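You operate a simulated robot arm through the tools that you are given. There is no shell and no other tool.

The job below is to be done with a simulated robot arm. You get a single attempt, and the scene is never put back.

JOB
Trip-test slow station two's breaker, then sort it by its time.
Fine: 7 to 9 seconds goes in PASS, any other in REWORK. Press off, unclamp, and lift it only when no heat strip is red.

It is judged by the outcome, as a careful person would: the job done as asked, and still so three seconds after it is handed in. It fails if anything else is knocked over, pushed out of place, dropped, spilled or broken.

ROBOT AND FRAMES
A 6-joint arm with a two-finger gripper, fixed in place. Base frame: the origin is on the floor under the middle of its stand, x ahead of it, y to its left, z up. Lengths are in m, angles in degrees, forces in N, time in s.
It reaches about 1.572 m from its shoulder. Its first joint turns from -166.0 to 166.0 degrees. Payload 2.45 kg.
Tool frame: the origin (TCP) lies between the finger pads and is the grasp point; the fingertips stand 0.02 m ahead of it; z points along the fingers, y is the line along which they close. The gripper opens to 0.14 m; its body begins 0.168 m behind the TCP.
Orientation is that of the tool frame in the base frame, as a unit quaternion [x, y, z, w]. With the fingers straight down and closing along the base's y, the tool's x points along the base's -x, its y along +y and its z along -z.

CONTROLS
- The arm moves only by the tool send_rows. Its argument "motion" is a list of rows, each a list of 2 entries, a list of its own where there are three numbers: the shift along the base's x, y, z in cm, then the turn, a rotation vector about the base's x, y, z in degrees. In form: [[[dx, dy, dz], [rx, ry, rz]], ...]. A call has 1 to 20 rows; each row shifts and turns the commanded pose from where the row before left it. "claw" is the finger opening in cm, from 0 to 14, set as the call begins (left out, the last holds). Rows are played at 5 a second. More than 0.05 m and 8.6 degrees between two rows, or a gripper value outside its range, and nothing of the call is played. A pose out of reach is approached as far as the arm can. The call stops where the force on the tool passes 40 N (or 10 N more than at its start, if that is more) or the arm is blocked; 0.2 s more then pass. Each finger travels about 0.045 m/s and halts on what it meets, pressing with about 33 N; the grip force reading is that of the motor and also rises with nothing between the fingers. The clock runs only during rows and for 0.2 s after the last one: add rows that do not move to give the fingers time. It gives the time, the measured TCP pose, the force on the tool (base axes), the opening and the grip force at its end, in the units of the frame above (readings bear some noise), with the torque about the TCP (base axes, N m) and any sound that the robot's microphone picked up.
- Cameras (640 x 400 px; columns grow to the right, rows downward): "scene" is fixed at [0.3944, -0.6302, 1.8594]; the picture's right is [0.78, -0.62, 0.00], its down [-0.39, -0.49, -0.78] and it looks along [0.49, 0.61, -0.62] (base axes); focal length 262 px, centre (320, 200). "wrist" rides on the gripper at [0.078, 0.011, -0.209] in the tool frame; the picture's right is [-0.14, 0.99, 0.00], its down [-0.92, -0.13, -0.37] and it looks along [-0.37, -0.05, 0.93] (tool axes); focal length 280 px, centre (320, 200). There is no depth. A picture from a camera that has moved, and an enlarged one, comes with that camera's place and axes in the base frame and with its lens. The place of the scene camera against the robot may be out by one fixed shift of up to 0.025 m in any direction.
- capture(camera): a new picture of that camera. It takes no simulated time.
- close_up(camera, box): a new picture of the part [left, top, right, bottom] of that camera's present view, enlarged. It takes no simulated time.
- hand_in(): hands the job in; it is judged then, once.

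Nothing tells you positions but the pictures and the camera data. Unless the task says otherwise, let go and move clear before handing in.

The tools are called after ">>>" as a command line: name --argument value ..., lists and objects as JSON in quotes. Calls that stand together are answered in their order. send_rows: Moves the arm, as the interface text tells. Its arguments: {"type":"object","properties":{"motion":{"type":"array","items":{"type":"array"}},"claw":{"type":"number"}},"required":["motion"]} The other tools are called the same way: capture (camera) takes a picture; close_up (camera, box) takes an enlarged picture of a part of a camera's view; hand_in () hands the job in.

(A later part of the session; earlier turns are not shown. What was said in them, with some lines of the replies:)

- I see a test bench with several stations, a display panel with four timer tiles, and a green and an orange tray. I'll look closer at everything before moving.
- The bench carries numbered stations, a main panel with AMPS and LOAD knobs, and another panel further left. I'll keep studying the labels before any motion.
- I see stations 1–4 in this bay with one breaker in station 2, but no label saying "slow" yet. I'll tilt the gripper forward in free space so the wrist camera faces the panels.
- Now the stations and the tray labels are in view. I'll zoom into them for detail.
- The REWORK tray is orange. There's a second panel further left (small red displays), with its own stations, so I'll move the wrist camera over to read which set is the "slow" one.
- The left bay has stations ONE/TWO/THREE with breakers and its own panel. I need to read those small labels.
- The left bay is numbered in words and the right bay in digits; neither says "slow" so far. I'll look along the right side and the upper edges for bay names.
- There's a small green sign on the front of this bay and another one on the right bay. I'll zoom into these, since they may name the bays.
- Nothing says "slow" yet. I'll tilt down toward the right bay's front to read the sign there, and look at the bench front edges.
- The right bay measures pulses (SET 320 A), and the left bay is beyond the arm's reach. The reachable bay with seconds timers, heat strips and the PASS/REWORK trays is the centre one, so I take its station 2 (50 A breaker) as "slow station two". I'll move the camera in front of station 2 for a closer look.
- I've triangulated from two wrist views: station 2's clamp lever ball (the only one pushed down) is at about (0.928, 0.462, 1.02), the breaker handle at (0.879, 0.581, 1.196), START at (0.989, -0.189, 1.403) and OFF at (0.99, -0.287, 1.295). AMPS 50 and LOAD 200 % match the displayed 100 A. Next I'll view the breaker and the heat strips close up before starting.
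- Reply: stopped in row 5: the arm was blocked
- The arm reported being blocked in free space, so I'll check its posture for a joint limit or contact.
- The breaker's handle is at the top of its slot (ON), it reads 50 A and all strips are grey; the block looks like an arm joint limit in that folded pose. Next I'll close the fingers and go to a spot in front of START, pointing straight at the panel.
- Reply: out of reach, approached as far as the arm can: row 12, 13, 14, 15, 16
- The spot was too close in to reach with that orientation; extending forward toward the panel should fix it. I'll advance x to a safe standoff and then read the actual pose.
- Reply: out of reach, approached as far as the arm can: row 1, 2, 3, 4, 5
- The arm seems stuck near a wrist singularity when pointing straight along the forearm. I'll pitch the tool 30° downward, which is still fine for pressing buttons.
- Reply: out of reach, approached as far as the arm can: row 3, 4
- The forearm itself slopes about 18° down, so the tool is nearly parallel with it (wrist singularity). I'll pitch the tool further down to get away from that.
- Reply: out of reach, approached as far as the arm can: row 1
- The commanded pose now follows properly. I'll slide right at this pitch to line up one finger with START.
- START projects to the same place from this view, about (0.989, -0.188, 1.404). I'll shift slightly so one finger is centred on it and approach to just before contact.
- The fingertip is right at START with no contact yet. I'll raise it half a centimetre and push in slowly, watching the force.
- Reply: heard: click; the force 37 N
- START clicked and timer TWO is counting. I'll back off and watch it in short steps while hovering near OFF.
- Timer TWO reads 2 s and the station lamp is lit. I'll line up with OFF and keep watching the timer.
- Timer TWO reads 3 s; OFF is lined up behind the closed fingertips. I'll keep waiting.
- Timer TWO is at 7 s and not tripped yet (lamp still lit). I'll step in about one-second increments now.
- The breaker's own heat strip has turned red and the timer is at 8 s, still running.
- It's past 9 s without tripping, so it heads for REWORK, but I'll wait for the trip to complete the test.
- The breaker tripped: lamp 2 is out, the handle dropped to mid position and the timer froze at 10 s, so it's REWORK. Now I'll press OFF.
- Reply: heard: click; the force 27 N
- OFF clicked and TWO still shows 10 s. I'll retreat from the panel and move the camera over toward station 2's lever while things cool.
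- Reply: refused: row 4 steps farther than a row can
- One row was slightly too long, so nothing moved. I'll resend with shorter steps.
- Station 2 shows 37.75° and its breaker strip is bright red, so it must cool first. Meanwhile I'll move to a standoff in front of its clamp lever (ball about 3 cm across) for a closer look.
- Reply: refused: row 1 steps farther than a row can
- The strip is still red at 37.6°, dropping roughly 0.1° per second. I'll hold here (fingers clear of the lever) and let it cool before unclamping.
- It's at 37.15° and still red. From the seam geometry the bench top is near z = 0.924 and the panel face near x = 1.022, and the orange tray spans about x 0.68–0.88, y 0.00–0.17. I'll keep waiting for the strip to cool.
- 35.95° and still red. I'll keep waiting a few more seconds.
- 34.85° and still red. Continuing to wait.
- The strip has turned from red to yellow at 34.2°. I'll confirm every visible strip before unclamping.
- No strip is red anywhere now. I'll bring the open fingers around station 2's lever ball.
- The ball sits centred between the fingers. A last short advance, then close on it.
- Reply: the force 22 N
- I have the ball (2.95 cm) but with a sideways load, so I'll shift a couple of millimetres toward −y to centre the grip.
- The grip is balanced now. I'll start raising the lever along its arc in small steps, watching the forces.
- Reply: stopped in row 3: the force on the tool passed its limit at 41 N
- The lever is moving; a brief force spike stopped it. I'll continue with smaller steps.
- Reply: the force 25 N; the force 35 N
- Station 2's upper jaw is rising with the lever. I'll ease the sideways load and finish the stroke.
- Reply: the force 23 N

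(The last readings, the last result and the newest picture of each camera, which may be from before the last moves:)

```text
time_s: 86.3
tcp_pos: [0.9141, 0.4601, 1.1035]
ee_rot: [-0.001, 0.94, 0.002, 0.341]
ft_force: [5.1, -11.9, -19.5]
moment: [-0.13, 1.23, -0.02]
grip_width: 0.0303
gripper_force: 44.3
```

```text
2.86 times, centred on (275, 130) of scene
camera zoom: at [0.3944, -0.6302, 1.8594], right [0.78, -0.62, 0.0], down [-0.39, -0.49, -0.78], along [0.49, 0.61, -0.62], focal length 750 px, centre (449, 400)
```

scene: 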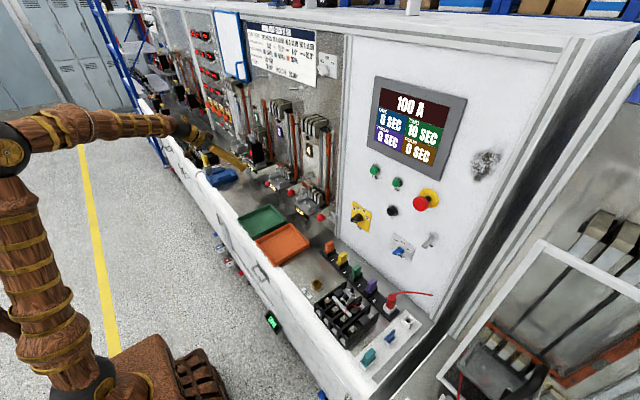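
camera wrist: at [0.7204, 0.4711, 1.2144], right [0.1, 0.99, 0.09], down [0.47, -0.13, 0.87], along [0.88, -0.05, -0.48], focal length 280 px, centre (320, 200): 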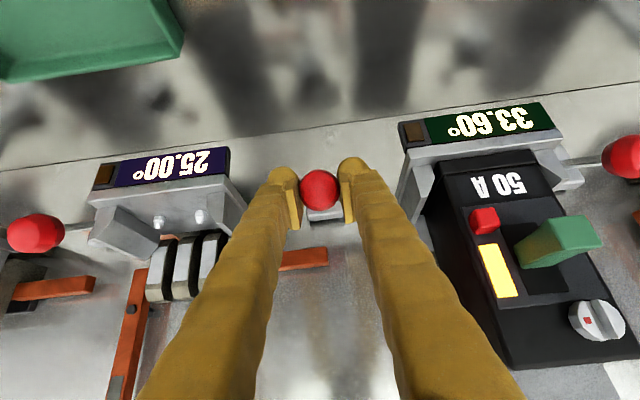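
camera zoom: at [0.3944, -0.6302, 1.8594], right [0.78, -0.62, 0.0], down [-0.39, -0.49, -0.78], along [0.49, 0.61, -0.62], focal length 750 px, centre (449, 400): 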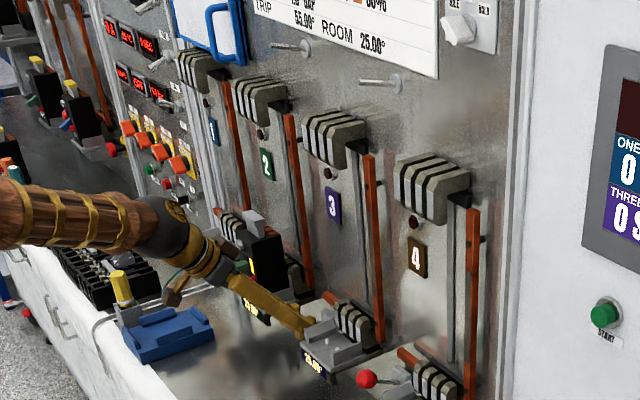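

The upper jaw is almost fully raised. One more small push to seat the lever, then release.

>>> send_rows --motion '[[[0.2, 0, 0.35], [0, 0, 0]], [[0.2, 0, 0.35], [0, 0, 0]]]' --claw 0

>>> send_rows --motion '[[[0, 0, 0], [0, 0, 0]], [[0, 0, 0], [0, 0, 0]], [[0, 0, 0], [0, 0, 0]]]' --claw 5

>>> capture --camera "wrist"

>>> close_up --camera "scene" --box '[215, 60, 335, 200]'

```text
time_s: 86.9
tcp_pos: [0.9184, 0.4605, 1.109]
ee_rot: [-0.001, 0.94, 0.001, 0.34]
ft_force: [-18.2, -25.5, -25.9]
moment: [-0.06, 0.72, -0.04]
grip_width: 0.0302
gripper_force: 45.1
```

```text
time_s: 87.7
tcp_pos: [0.9188, 0.4615, 1.1123]
ee_rot: [-0.002, 0.94, 0.002, 0.342]
ft_force: [0.6, -0.3, -0.1]
moment: [-0.01, 0.0, 0.0]
grip_width: 0.05
gripper_force: 0.1
```

```text
taken
camera wrist: at [0.7252, 0.4719, 1.2223], right [0.1, 0.99, 0.09], down [0.47, -0.13, 0.87], along [0.88, -0.05, -0.48], focal length 280 px, centre (320, 200)
```

wrist: 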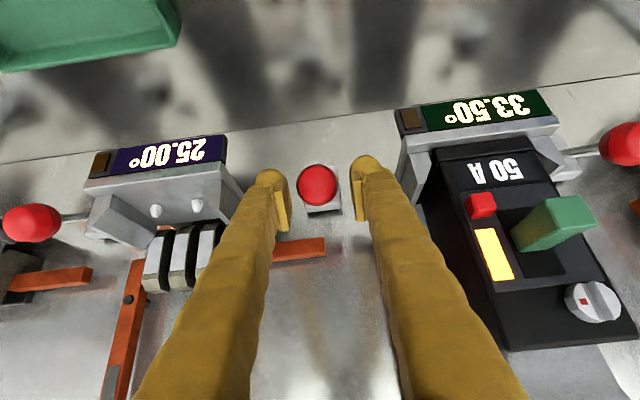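

```text
2.86 times, centred on (275, 130) of scene
camera zoom: at [0.3944, -0.6302, 1.8594], right [0.78, -0.62, 0.0], down [-0.39, -0.49, -0.78], along [0.49, 0.61, -0.62], focal length 750 px, centre (449, 400)
```

zoom: 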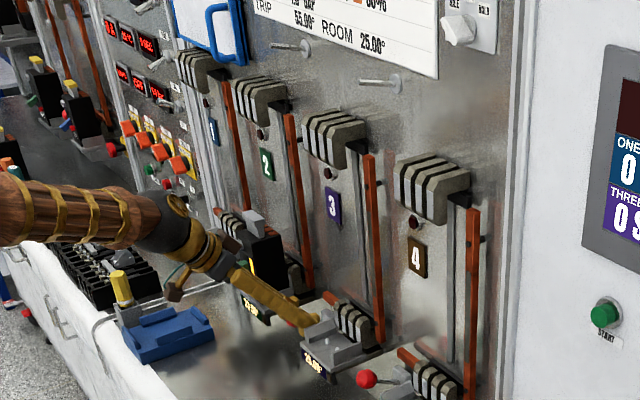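

The lever stays up and station 2's jaw is fully raised. I'll back off and view the breaker from the front to plan the grip.

>>> send_rows --motion '[[[-2.4, 0, 2.9], [0, 0, 0]], [[-2.4, 0, 2.9], [0, 0, 0]], [[-2.4, 0, 2.9], [0, 0, 0]], [[-2.4, 0, 2.9], [0, 0, 0]], [[-1.5, 3, 2.5], [0, 0, 0]], [[-1, 4, 1], [0, 0, 0]], [[0, 4, 0], [0, 0, 0]], [[0, 0, 0], [0, 0, 0]]]' --claw 14

>>> capture --camera "wrist"

>>> capture --camera "scene"

```text
time_s: 89.5
tcp_pos: [0.7972, 0.5718, 1.2614]
ee_rot: [-0.001, 0.94, 0.001, 0.342]
ft_force: [0.0, 0.3, 0.2]
moment: [0.02, -0.04, 0.0]
grip_width: 0.1402
gripper_force: 0.1
```

```text
taken
camera wrist: at [0.6041, 0.5832, 1.3718], right [0.1, 0.99, 0.09], down [0.47, -0.13, 0.87], along [0.88, -0.05, -0.48], focal length 280 px, centre (320, 200)
```

wrist: 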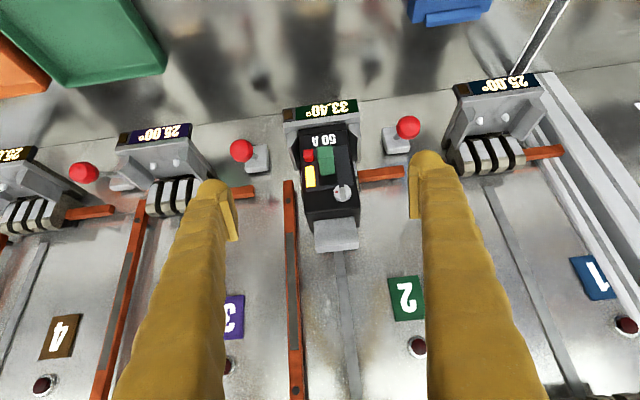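

```text
taken
```

scene: 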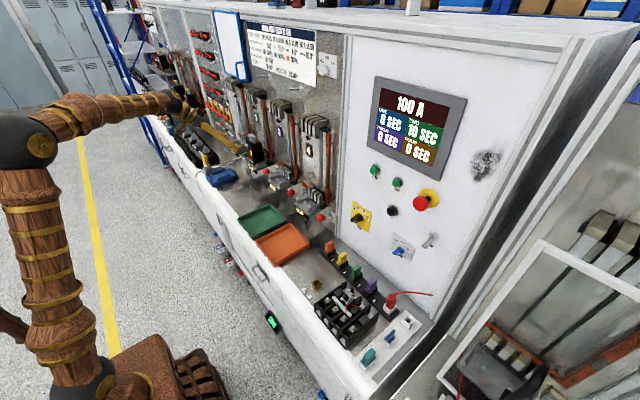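

>>> close_up --camera "wrist" --box '[230, 80, 430, 260]'

>>> close_up --camera "wrist" --box '[270, 90, 390, 170]'

>>> close_up --camera "wrist" --box '[270, 160, 390, 260]'

>>> close_up --camera "scene" --box '[215, 110, 315, 210]'

```text
2.22 times, centred on (330, 170) of wrist
camera zoom: at [0.6041, 0.5832, 1.3718], right [0.1, 0.99, 0.09], down [0.47, -0.13, 0.87], along [0.88, -0.05, -0.48], focal length 623 px, centre (298, 267)
```

zoom: 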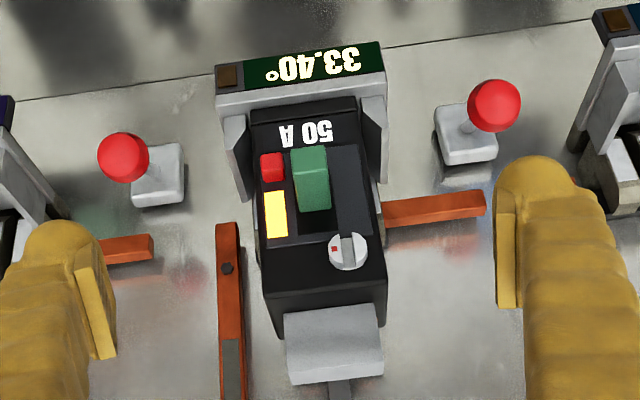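

```text
5.00 times, centred on (330, 130) of wrist
camera zoom: at [0.6041, 0.5832, 1.3718], right [0.1, 0.99, 0.09], down [0.47, -0.13, 0.87], along [0.88, -0.05, -0.48], focal length 1402 px, centre (270, 550)
```

zoom: 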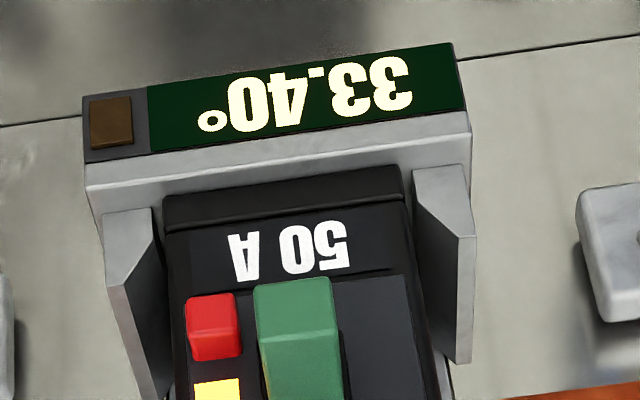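

```text
4.00 times, centred on (330, 210) of wrist
camera zoom: at [0.6041, 0.5832, 1.3718], right [0.1, 0.99, 0.09], down [0.47, -0.13, 0.87], along [0.88, -0.05, -0.48], focal length 1122 px, centre (280, 160)
```

zoom: 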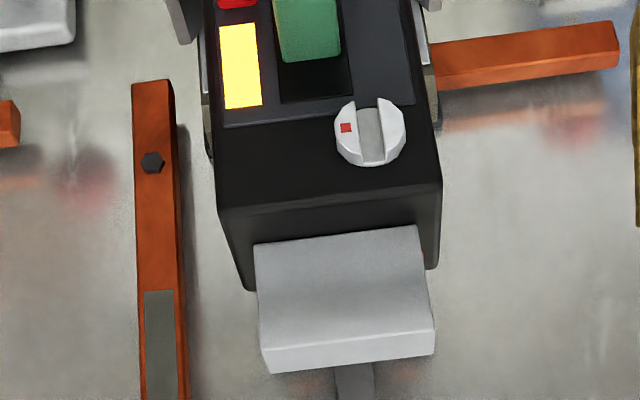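

```text
4.00 times, centred on (265, 160) of scene
camera zoom: at [0.3944, -0.6302, 1.8594], right [0.78, -0.62, 0.0], down [-0.39, -0.49, -0.78], along [0.49, 0.61, -0.62], focal length 1050 px, centre (540, 360)
```

zoom: 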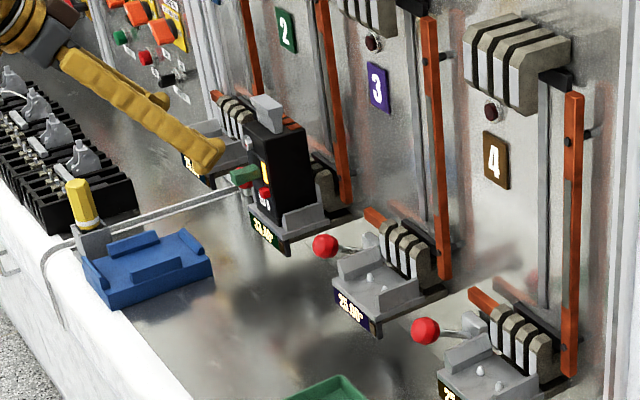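

The breaker body is about 6.4 cm wide (y 0.547–0.611), its front at x ≈ 0.894 and its top at z ≈ 1.23. I'll come in at the present 50° pitch with fingers on either side of the body, stopping part way to check.

>>> send_rows --motion '[[[1.0, 0.3, 4.5], [0, 0, 0]], [[2.1, 0.4, 0.4], [0, 0, 0]], [[1.93, 0, -2.3], [0, 0, 0]], [[1.93, 0, -2.3], [0, 0, 0]], [[1.0, 0, -1.2], [0, 0, 0]], [[0, 0, 0], [0, 0, 0]]]' --claw 10

>>> capture --camera "wrist"

>>> close_up --camera "scene" --box '[205, 80, 325, 200]'

```text
time_s: 90.9
tcp_pos: [0.8773, 0.5797, 1.2521]
ee_rot: [-0.002, 0.94, 0.001, 0.342]
ft_force: [0.1, -0.1, 0.4]
moment: [-0.01, -0.01, 0.01]
grip_width: 0.1
gripper_force: 0.0
```

```text
taken
camera wrist: at [0.6846, 0.5895, 1.3627], right [0.1, 0.99, 0.09], down [0.47, -0.13, 0.87], along [0.88, -0.05, -0.48], focal length 280 px, centre (320, 200)
```

wrist: 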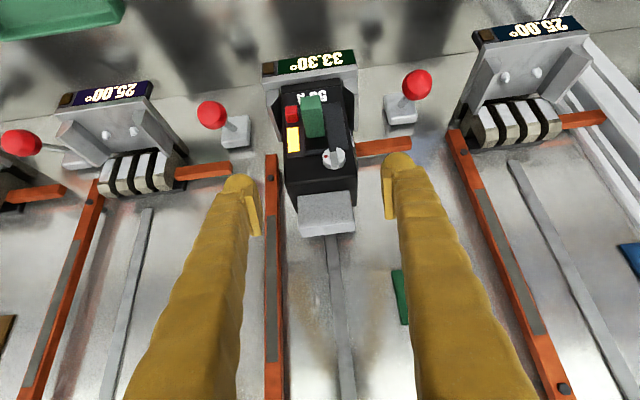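

```text
3.33 times, centred on (265, 140) of scene
camera zoom: at [0.3944, -0.6302, 1.8594], right [0.78, -0.62, 0.0], down [-0.39, -0.49, -0.78], along [0.49, 0.61, -0.62], focal length 875 px, centre (503, 400)
```

zoom: 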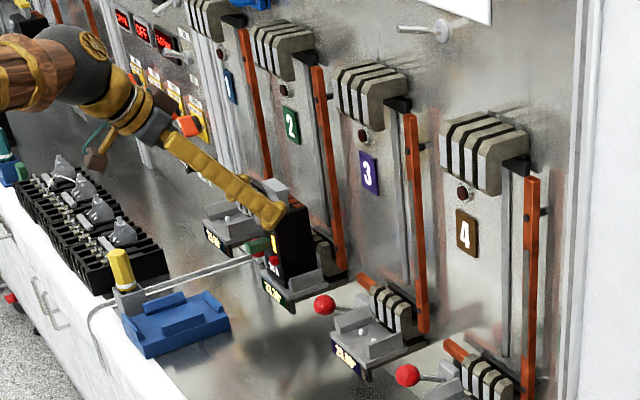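

The fingers straddle the breaker evenly. I'll slide in the rest of the way and check the position before closing.

>>> send_rows --motion '[[[1.6, 0, -1.9], [0, 0, 0]], [[1.6, 0, -1.9], [0, 0, 0]], [[1.6, 0, -1.9], [0, 0, 0]]]' --claw 10

>>> capture --camera "wrist"

>>> close_up --camera "scene" --box '[225, 90, 315, 180]'

```text
time_s: 91.7
tcp_pos: [0.9264, 0.5767, 1.195]
ee_rot: [-0.001, 0.939, 0.002, 0.343]
ft_force: [-0.7, -0.4, 0.2]
moment: [0.03, 0.03, 0.02]
grip_width: 0.1
gripper_force: 0.1
```

```text
taken
camera wrist: at [0.7333, 0.5879, 1.3061], right [0.1, 0.99, 0.09], down [0.47, -0.13, 0.87], along [0.88, -0.05, -0.48], focal length 280 px, centre (320, 200)
```

wrist: 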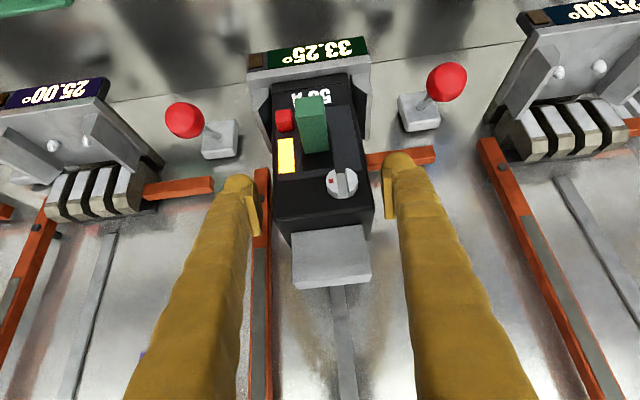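

```text
4.44 times, centred on (270, 135) of scene
camera zoom: at [0.3944, -0.6302, 1.8594], right [0.78, -0.62, 0.0], down [-0.39, -0.49, -0.78], along [0.49, 0.61, -0.62], focal length 1167 px, centre (542, 489)
```

zoom: 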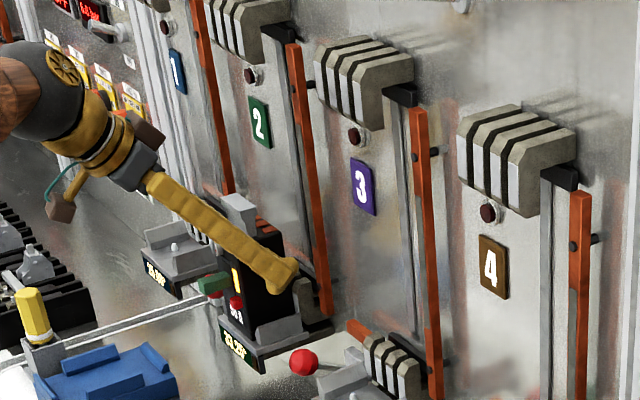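

Good alignment beside the body, with only a yellow strip showing. I'll close the fingers on the breaker.

>>> send_rows --motion '[[[0, 0.1, 0], [0, 0, 0]], [[0, 0, 0], [0, 0, 0]], [[0, 0, 0], [0, 0, 0]], [[0, 0, 0], [0, 0, 0]]]' --claw 5

>>> capture --camera "wrist"

```text
time_s: 92.7
tcp_pos: [0.9264, 0.5787, 1.196]
ee_rot: [-0.002, 0.94, 0.002, 0.342]
ft_force: [0.3, 3.5, 1.3]
moment: [0.02, 0.04, -0.01]
grip_width: 0.0699
gripper_force: 33.0
```

```text
taken
camera wrist: at [0.7325, 0.5894, 1.3065], right [0.1, 0.99, 0.09], down [0.47, -0.13, 0.87], along [0.88, -0.05, -0.48], focal length 280 px, centre (320, 200)
```

wrist: 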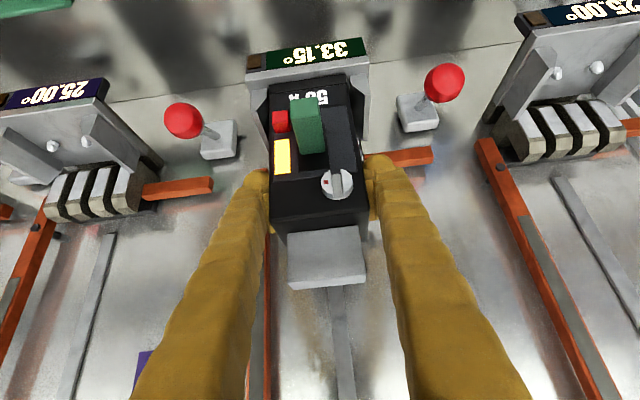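

It's held firmly (7.0 cm, 33 N) and no strip is red. I'll lift straight up slowly.

>>> close_up --camera "wrist" --box '[250, 80, 390, 200]'

>>> send_rows --motion '[[[0, 0, 0.5], [0, 0, 0]], [[0, 0, 0.7], [0, 0, 0]], [[0, 0, 1], [0, 0, 0]], [[0, 0, 1], [0, 0, 0]]]' --claw 4

>>> capture --camera "wrist"

>>> close_up --camera "scene" --box '[225, 90, 315, 180]'

```text
3.33 times, centred on (320, 140) of wrist
camera zoom: at [0.7325, 0.5894, 1.3065], right [0.1, 0.99, 0.09], down [0.47, -0.13, 0.87], along [0.88, -0.05, -0.48], focal length 935 px, centre (320, 400)
```

zoom: 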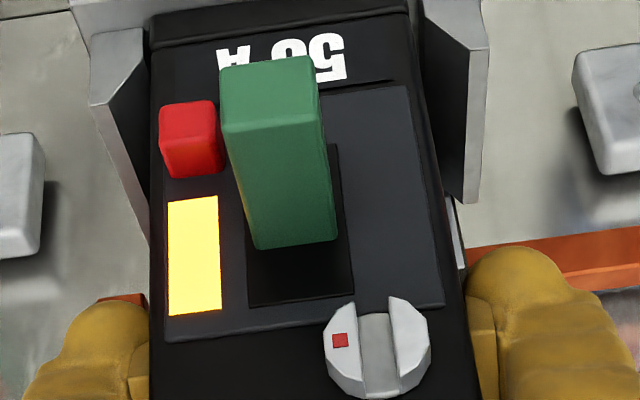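

```text
time_s: 93.7
tcp_pos: [0.9252, 0.5791, 1.2293]
ee_rot: [-0.001, 0.94, 0.001, 0.342]
ft_force: [0.5, -0.7, -6.0]
moment: [0.02, -0.04, 0.01]
grip_width: 0.07
gripper_force: 32.9
```

```text
taken
camera wrist: at [0.7318, 0.59, 1.3392], right [0.1, 0.99, 0.09], down [0.47, -0.13, 0.87], along [0.88, -0.05, -0.48], focal length 280 px, centre (320, 200)
```

wrist: 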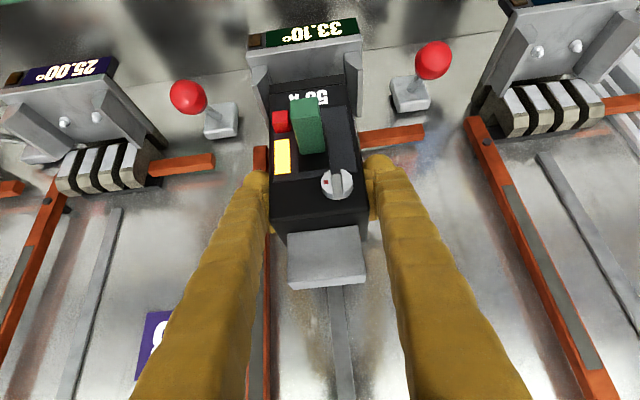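

```text
4.44 times, centred on (270, 135) of scene
camera zoom: at [0.3944, -0.6302, 1.8594], right [0.78, -0.62, 0.0], down [-0.39, -0.49, -0.78], along [0.49, 0.61, -0.62], focal length 1167 px, centre (542, 489)
```

zoom: 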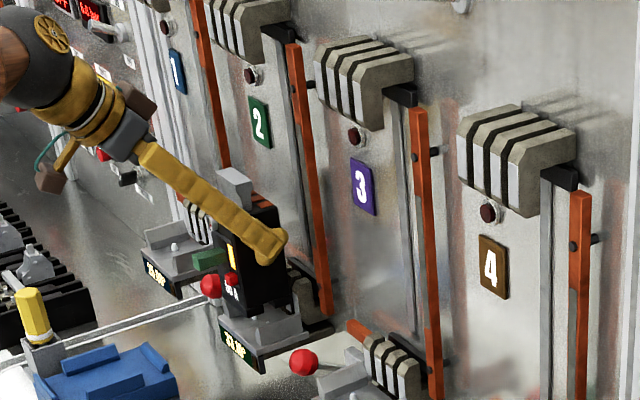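

It's lifting freely (about 6 N). I'll raise a bit more, then pull it straight back clear of the shelf.

>>> send_rows --motion '[[[0, 0, 1.5], [0, 0, 0]], [[0, 0, 1.5], [0, 0, 0]], [[-1.5, 0, 0.3], [0, 0, 0]], [[-2.5, 0, 0], [0, 0, 0]], [[-3, 0, 0], [0, 0, 0]], [[-3, 0, 0], [0, 0, 0]], [[-3, 0, 0], [0, 0, 0]], [[-2, 0, 0], [0, 0, 0]], [[0, 0, 0], [0, 0, 0]]]' --claw 4

>>> capture --camera "wrist"

>>> capture --camera "scene"

```text
time_s: 95.7
tcp_pos: [0.776, 0.5771, 1.2617]
ee_rot: [-0.001, 0.94, 0.002, 0.342]
ft_force: [-0.3, 0.3, -5.1]
moment: [-0.02, -0.05, 0.0]
grip_width: 0.0699
gripper_force: 32.7
```

```text
taken
camera wrist: at [0.5823, 0.5883, 1.3722], right [0.1, 0.99, 0.09], down [0.47, -0.13, 0.87], along [0.88, -0.05, -0.48], focal length 280 px, centre (320, 200)
```

wrist: 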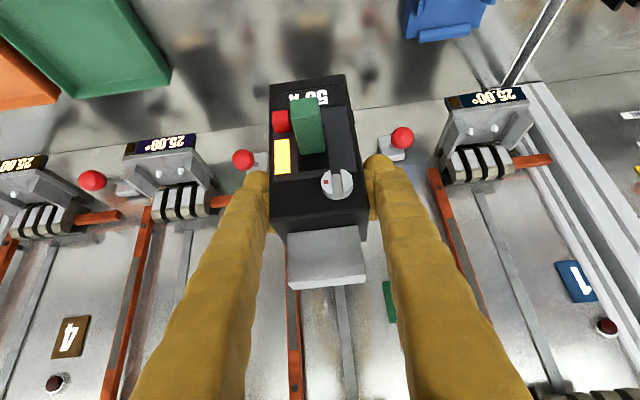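

```text
taken
```

scene: 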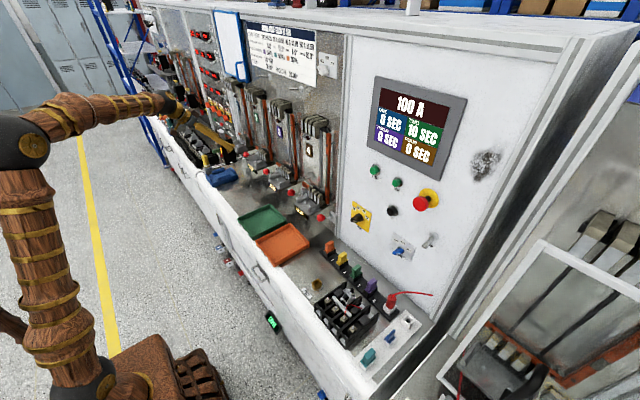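

The breaker is clear of the station. I'll carry it across at this height toward the orange REWORK tray.

>>> send_rows --motion '[[[0, -3, 0], [0, 0, 0]], [[0, -4.4, 0], [0, 0, 0]], [[0, -4.4, 0], [0, 0, 0]], [[0, -4.4, 0], [0, 0, 0]], [[0, -4.4, 0], [0, 0, 0]], [[0, -4.4, 0], [0, 0, 0]], [[0, -4.4, 0], [0, 0, 0]], [[0, -4.4, 0], [0, 0, 0]], [[0, -4.4, 0], [0, 0, 0]], [[0, -4.4, 0], [0, 0, 0]], [[0, -4.4, 0], [0, 0, 0]], [[0, -2, 0], [0, 0, 0]], [[0, 0, 0], [0, 0, 0]]]' --claw 4

>>> capture --camera "wrist"

>>> capture --camera "scene"

```text
time_s: 98.5
tcp_pos: [0.7748, 0.0866, 1.2599]
ee_rot: [-0.001, 0.94, 0.001, 0.342]
ft_force: [0.0, -0.2, -5.5]
moment: [0.01, -0.04, 0.0]
grip_width: 0.07
gripper_force: 33.0
```

```text
taken
camera wrist: at [0.5814, 0.0974, 1.3711], right [0.1, 0.99, 0.09], down [0.47, -0.13, 0.87], along [0.88, -0.05, -0.48], focal length 280 px, centre (320, 200)
```

wrist: 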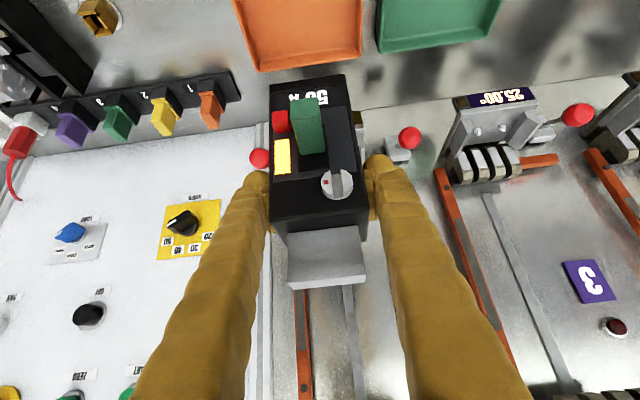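

```text
taken
```

scene: 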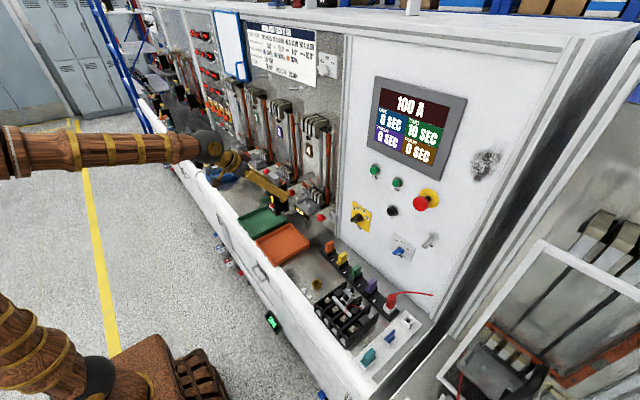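

The breaker is right above the orange tray area; tray centre is about (0.78, 0.085). I'll lower it in stages, checking the view partway.

>>> send_rows --motion '[[[0.1, 0, -4], [0, 0, 0]], [[0.1, 0, -4], [0, 0, 0]], [[0.1, 0, -4], [0, 0, 0]], [[0.1, 0, -4], [0, 0, 0]], [[0, 0, -2], [0, 0, 0]], [[0, 0, 0], [0, 0, 0]]]' --claw 4

>>> capture --camera "wrist"

>>> close_up --camera "scene" --box '[200, 150, 360, 290]'

```text
time_s: 99.9
tcp_pos: [0.7786, 0.088, 1.0806]
ee_rot: [-0.001, 0.94, 0.001, 0.342]
ft_force: [0.6, 0.1, -5.1]
moment: [0.03, -0.02, -0.02]
grip_width: 0.0699
gripper_force: 33.0
```

```text
taken
camera wrist: at [0.5859, 0.0994, 1.1918], right [0.1, 0.99, 0.09], down [0.47, -0.13, 0.87], along [0.88, -0.05, -0.48], focal length 280 px, centre (320, 200)
```

wrist: 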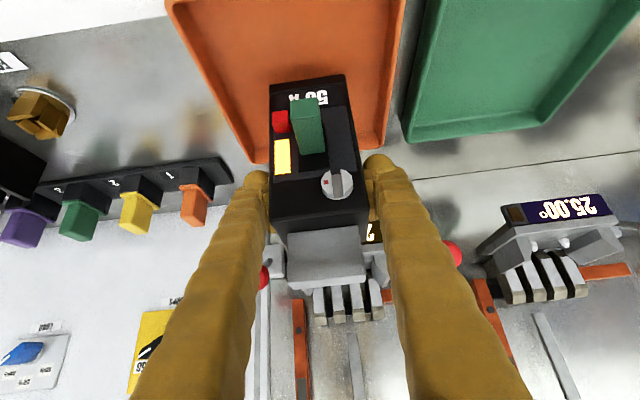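

```text
2.86 times, centred on (280, 220) of scene
camera zoom: at [0.3944, -0.6302, 1.8594], right [0.78, -0.62, 0.0], down [-0.39, -0.49, -0.78], along [0.49, 0.61, -0.62], focal length 750 px, centre (434, 143)
```

zoom: 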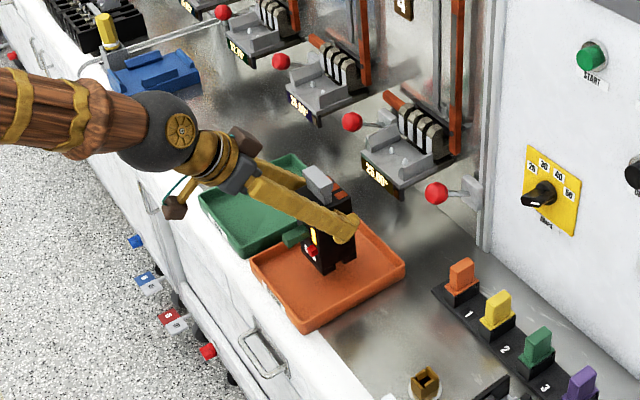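

The breaker hangs upright over the middle of the orange tray. I'll lower it gently until it touches the floor of the tray.

>>> send_rows --motion '[[[0, 0, -1], [0, 0, 0]], [[0, 0, -1], [0, 0, 0]], [[0, 0, -0.7], [0, 0, 0]], [[0, 0, -0.4], [0, 0, 0]], [[0, 0, -0.3], [0, 0, 0]], [[0, 0, 0], [0, 0, 0]]]' --claw 4

>>> close_up --camera "scene" --box '[230, 170, 340, 280]'

>>> capture --camera "wrist"

```text
time_s: 101.3
tcp_pos: [0.7811, 0.09, 1.0482]
ee_rot: [-0.001, 0.939, 0.002, 0.343]
ft_force: [4.5, 9.7, 28.8]
moment: [-0.13, 0.33, -0.07]
grip_width: 0.0701
gripper_force: 33.4
```

```text
3.64 times, centred on (285, 225) of scene
camera zoom: at [0.3944, -0.6302, 1.8594], right [0.78, -0.62, 0.0], down [-0.39, -0.49, -0.78], along [0.49, 0.61, -0.62], focal length 955 px, centre (447, 109)
```

zoom: 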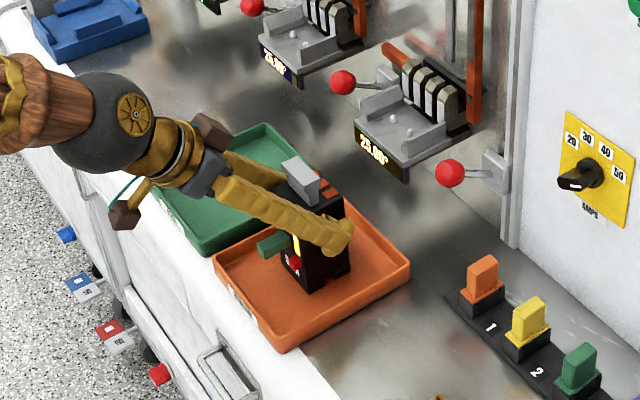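

```text
taken
camera wrist: at [0.5865, 0.1, 1.1588], right [0.1, 0.99, 0.09], down [0.47, -0.13, 0.88], along [0.88, -0.05, -0.48], focal length 280 px, centre (320, 200)
```

wrist: 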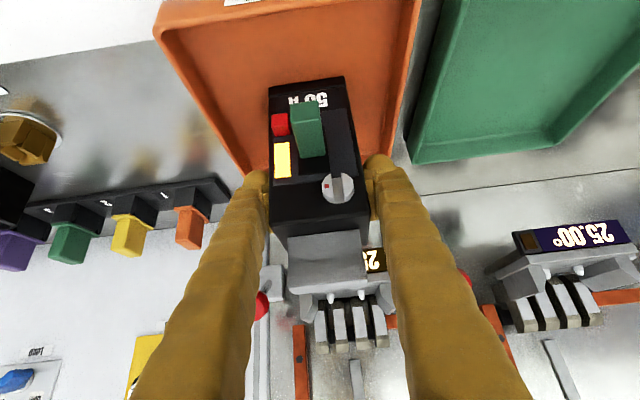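

The breaker has touched down inside the tray. I'll relieve the pressing force slightly, then open the fingers.

>>> send_rows --motion '[[[0, 0, 0.2], [0, 0, 0]], [[0, 0, 0.1], [0, 0, 0]], [[0, 0, 0], [0, 0, 0]]]' --claw 4

```text
time_s: 102.1
tcp_pos: [0.779, 0.0885, 1.0492]
ee_rot: [-0.001, 0.94, 0.0, 0.341]
ft_force: [1.4, -0.3, -6.7]
moment: [-0.01, -0.07, -0.03]
grip_width: 0.07
gripper_force: 33.4
```

>>> send_rows --motion '[[[0, 0, -0.1], [0, 0, 0]], [[0, 0, 0], [0, 0, 0]]]' --claw 4

```text
time_s: 102.7
tcp_pos: [0.7771, 0.0888, 1.0485]
ee_rot: [-0.002, 0.94, 0.002, 0.341]
ft_force: [0.2, 0.4, -5.3]
moment: [-0.02, -0.05, 0.02]
grip_width: 0.0701
gripper_force: 33.1
```

It's still just hanging; I'll lower by another millimetre or so to rest it lightly.

>>> send_rows --motion '[[[0, 0, -0.1], [0, 0, 0]], [[0, 0, 0], [0, 0, 0]]]' --claw 4

```text
time_s: 103.3
tcp_pos: [0.7795, 0.0864, 1.0489]
ee_rot: [-0.001, 0.94, 0.002, 0.342]
ft_force: [-0.3, -0.1, -5.6]
moment: [0.0, -0.08, 0.02]
grip_width: 0.0697
gripper_force: 33.3
```

>>> send_rows --motion '[[[0, 0, -0.1], [0, 0, 0]], [[0, 0, 0], [0, 0, 0]]]' --claw 4

```text
time_s: 103.9
tcp_pos: [0.7787, 0.0879, 1.0488]
ee_rot: [-0.001, 0.939, 0.001, 0.343]
ft_force: [-1.7, -2.8, 6.4]
moment: [-0.45, 0.38, 0.04]
grip_width: 0.0697
gripper_force: 32.6
```

Now it rests on the tray floor with a light load. Opening the fingers.

>>> send_rows --motion '[[[0, 0, 0], [0, 0, 0]], [[0, 0, 0], [0, 0, 0]], [[0, 0, 0], [0, 0, 0]]]' --claw 8.4

>>> capture --camera "wrist"

>>> close_up --camera "scene" --box '[230, 170, 340, 280]'

```text
time_s: 104.7
tcp_pos: [0.7784, 0.0869, 1.0483]
ee_rot: [0.0, 0.94, 0.001, 0.342]
ft_force: [-0.1, -0.1, -0.3]
moment: [0.04, 0.0, -0.02]
grip_width: 0.0839
gripper_force: 0.0
```

```text
taken
camera wrist: at [0.5851, 0.0984, 1.1586], right [0.1, 0.99, 0.09], down [0.47, -0.13, 0.87], along [0.88, -0.05, -0.48], focal length 280 px, centre (320, 200)
```

wrist: 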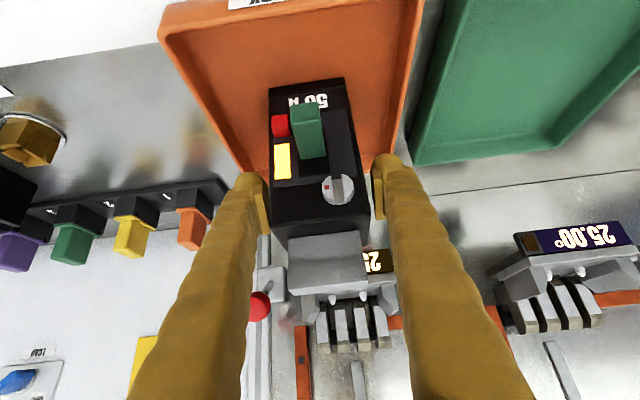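

```text
3.64 times, centred on (285, 225) of scene
camera zoom: at [0.3944, -0.6302, 1.8594], right [0.78, -0.62, 0.0], down [-0.39, -0.49, -0.78], along [0.49, 0.61, -0.62], focal length 955 px, centre (447, 109)
```

zoom: 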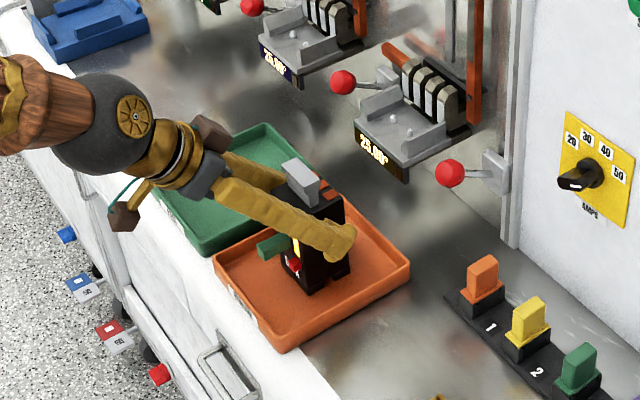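

Released; the breaker stands upright in the orange tray. I'll withdraw the fingers back along their own axis.

>>> send_rows --motion '[[[-0.6, 0, 0.75], [0, 0, 0]], [[-1.3, 0, 1.5], [0, 0, 0]], [[-1.9, 0, 2.3], [0, 0, 0]], [[-2.5, 0, 3], [0, 0, 0]], [[-2.5, 0, 3], [0, 0, 0]], [[-1.5, 0, 4], [0, 0, 0]], [[0, 0, 4.5], [0, 0, 0]], [[0, 0, 4.5], [0, 0, 0]], [[0, 0, 4.5], [0, 0, 0]], [[0, 0, 0], [0, 0, 0]]]' --claw 9.6

>>> capture --camera "wrist"

>>> capture --camera "scene"

>>> close_up --camera "scene" --box '[230, 170, 340, 280]'

```text
time_s: 106.9
tcp_pos: [0.6749, 0.0879, 1.3242]
ee_rot: [-0.001, 0.94, 0.001, 0.343]
ft_force: [0.4, 0.1, -0.6]
moment: [0.0, 0.01, 0.0]
grip_width: 0.0961
gripper_force: 0.1
```

```text
taken
camera wrist: at [0.4819, 0.0983, 1.435], right [0.1, 0.99, 0.09], down [0.47, -0.13, 0.87], along [0.88, -0.05, -0.48], focal length 280 px, centre (320, 200)
```

wrist: 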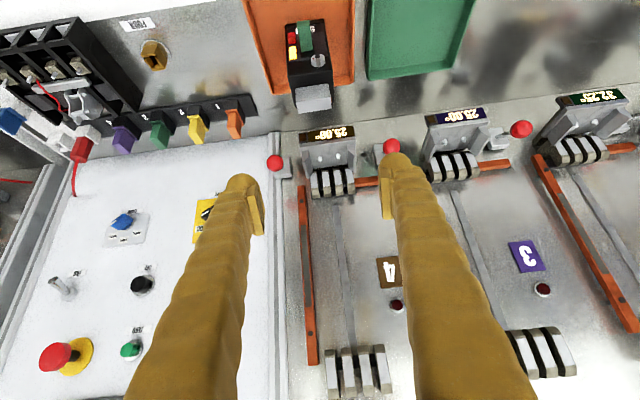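

```text
taken
```

scene: 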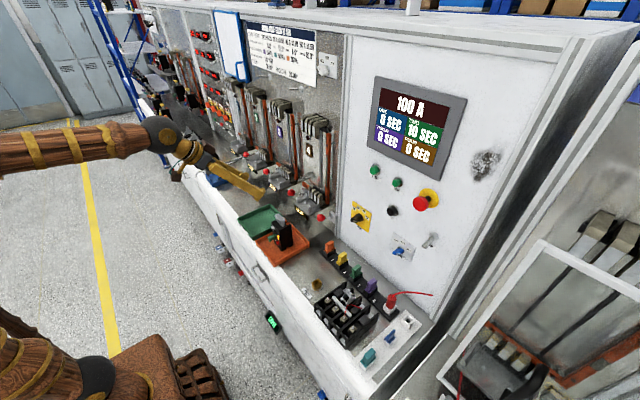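

```text
3.64 times, centred on (285, 225) of scene
camera zoom: at [0.3944, -0.6302, 1.8594], right [0.78, -0.62, 0.0], down [-0.39, -0.49, -0.78], along [0.49, 0.61, -0.62], focal length 955 px, centre (447, 109)
```

zoom: 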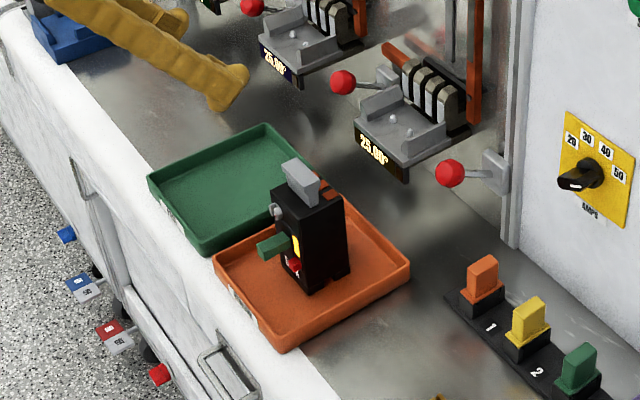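

The breaker stands steady in the orange REWORK tray, the arm is clear, and nothing else looks disturbed. I'll check the timer and the station one last time before handing in.

>>> send_rows --motion '[[[-1, 0, 3], [0, 0, 0]], [[-1, 0, 3], [0, 0, 0]], [[0, 0, 0], [0, 0, 0]], [[0, 0, 0], [0, 0, 0]], [[0, 0, 0], [0, 0, 0]]]'

>>> close_up --camera "scene" --box '[365, 70, 475, 170]'

>>> close_up --camera "scene" --box '[200, 100, 350, 280]'

```text
time_s: 108.1
tcp_pos: [0.6557, 0.0891, 1.3875]
ee_rot: [-0.001, 0.939, 0.001, 0.343]
ft_force: [-0.5, -0.3, 0.9]
moment: [0.0, -0.01, -0.02]
grip_width: 0.0961
gripper_force: 0.0
```

```text
4.00 times, centred on (420, 120) of scene
camera zoom: at [0.3944, -0.6302, 1.8594], right [0.78, -0.62, 0.0], down [-0.39, -0.49, -0.78], along [0.49, 0.61, -0.62], focal length 1050 px, centre (-80, 520)
```

zoom: 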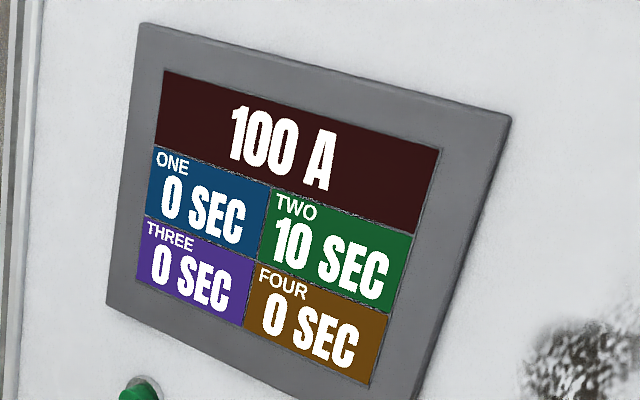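

```text
2.22 times, centred on (275, 190) of scene
camera zoom: at [0.3944, -0.6302, 1.8594], right [0.78, -0.62, 0.0], down [-0.39, -0.49, -0.78], along [0.49, 0.61, -0.62], focal length 583 px, centre (420, 222)
```

zoom: 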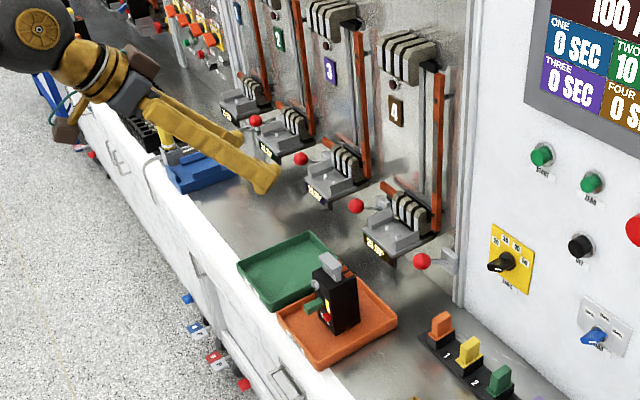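

The timer for TWO holds at 10 s, which is outside 7–9, and the breaker stands in the REWORK tray. Power is off, the clamp is open and the arm is clear, so I'm handing in.

>>> hand_in

```text
The job is handed in.
```

The breaker from station 2 tripped at 10 s at 100 A (50 A at 200 % load). That is outside 7 to 9 s, so it is now standing in the orange REWORK tray.

- **Which station:** no label I could find says "slow". I took it to be station 2 in the centre bay. That bay times in seconds, has the PASS and REWORK trays, and was in reach. The right-hand bay does pulse tests, and the left bay's stations were out of reach.
- **After the trip:** I pressed OFF straight away and waited until the breaker's heat strip went from red to yellow, at about 34°. No strip was red when I unclamped it and lifted it out.
- **State left behind:** the station 2 clamp is open, its lever is up, and the arm is clear of the bench. I saw nothing else moved or knocked.
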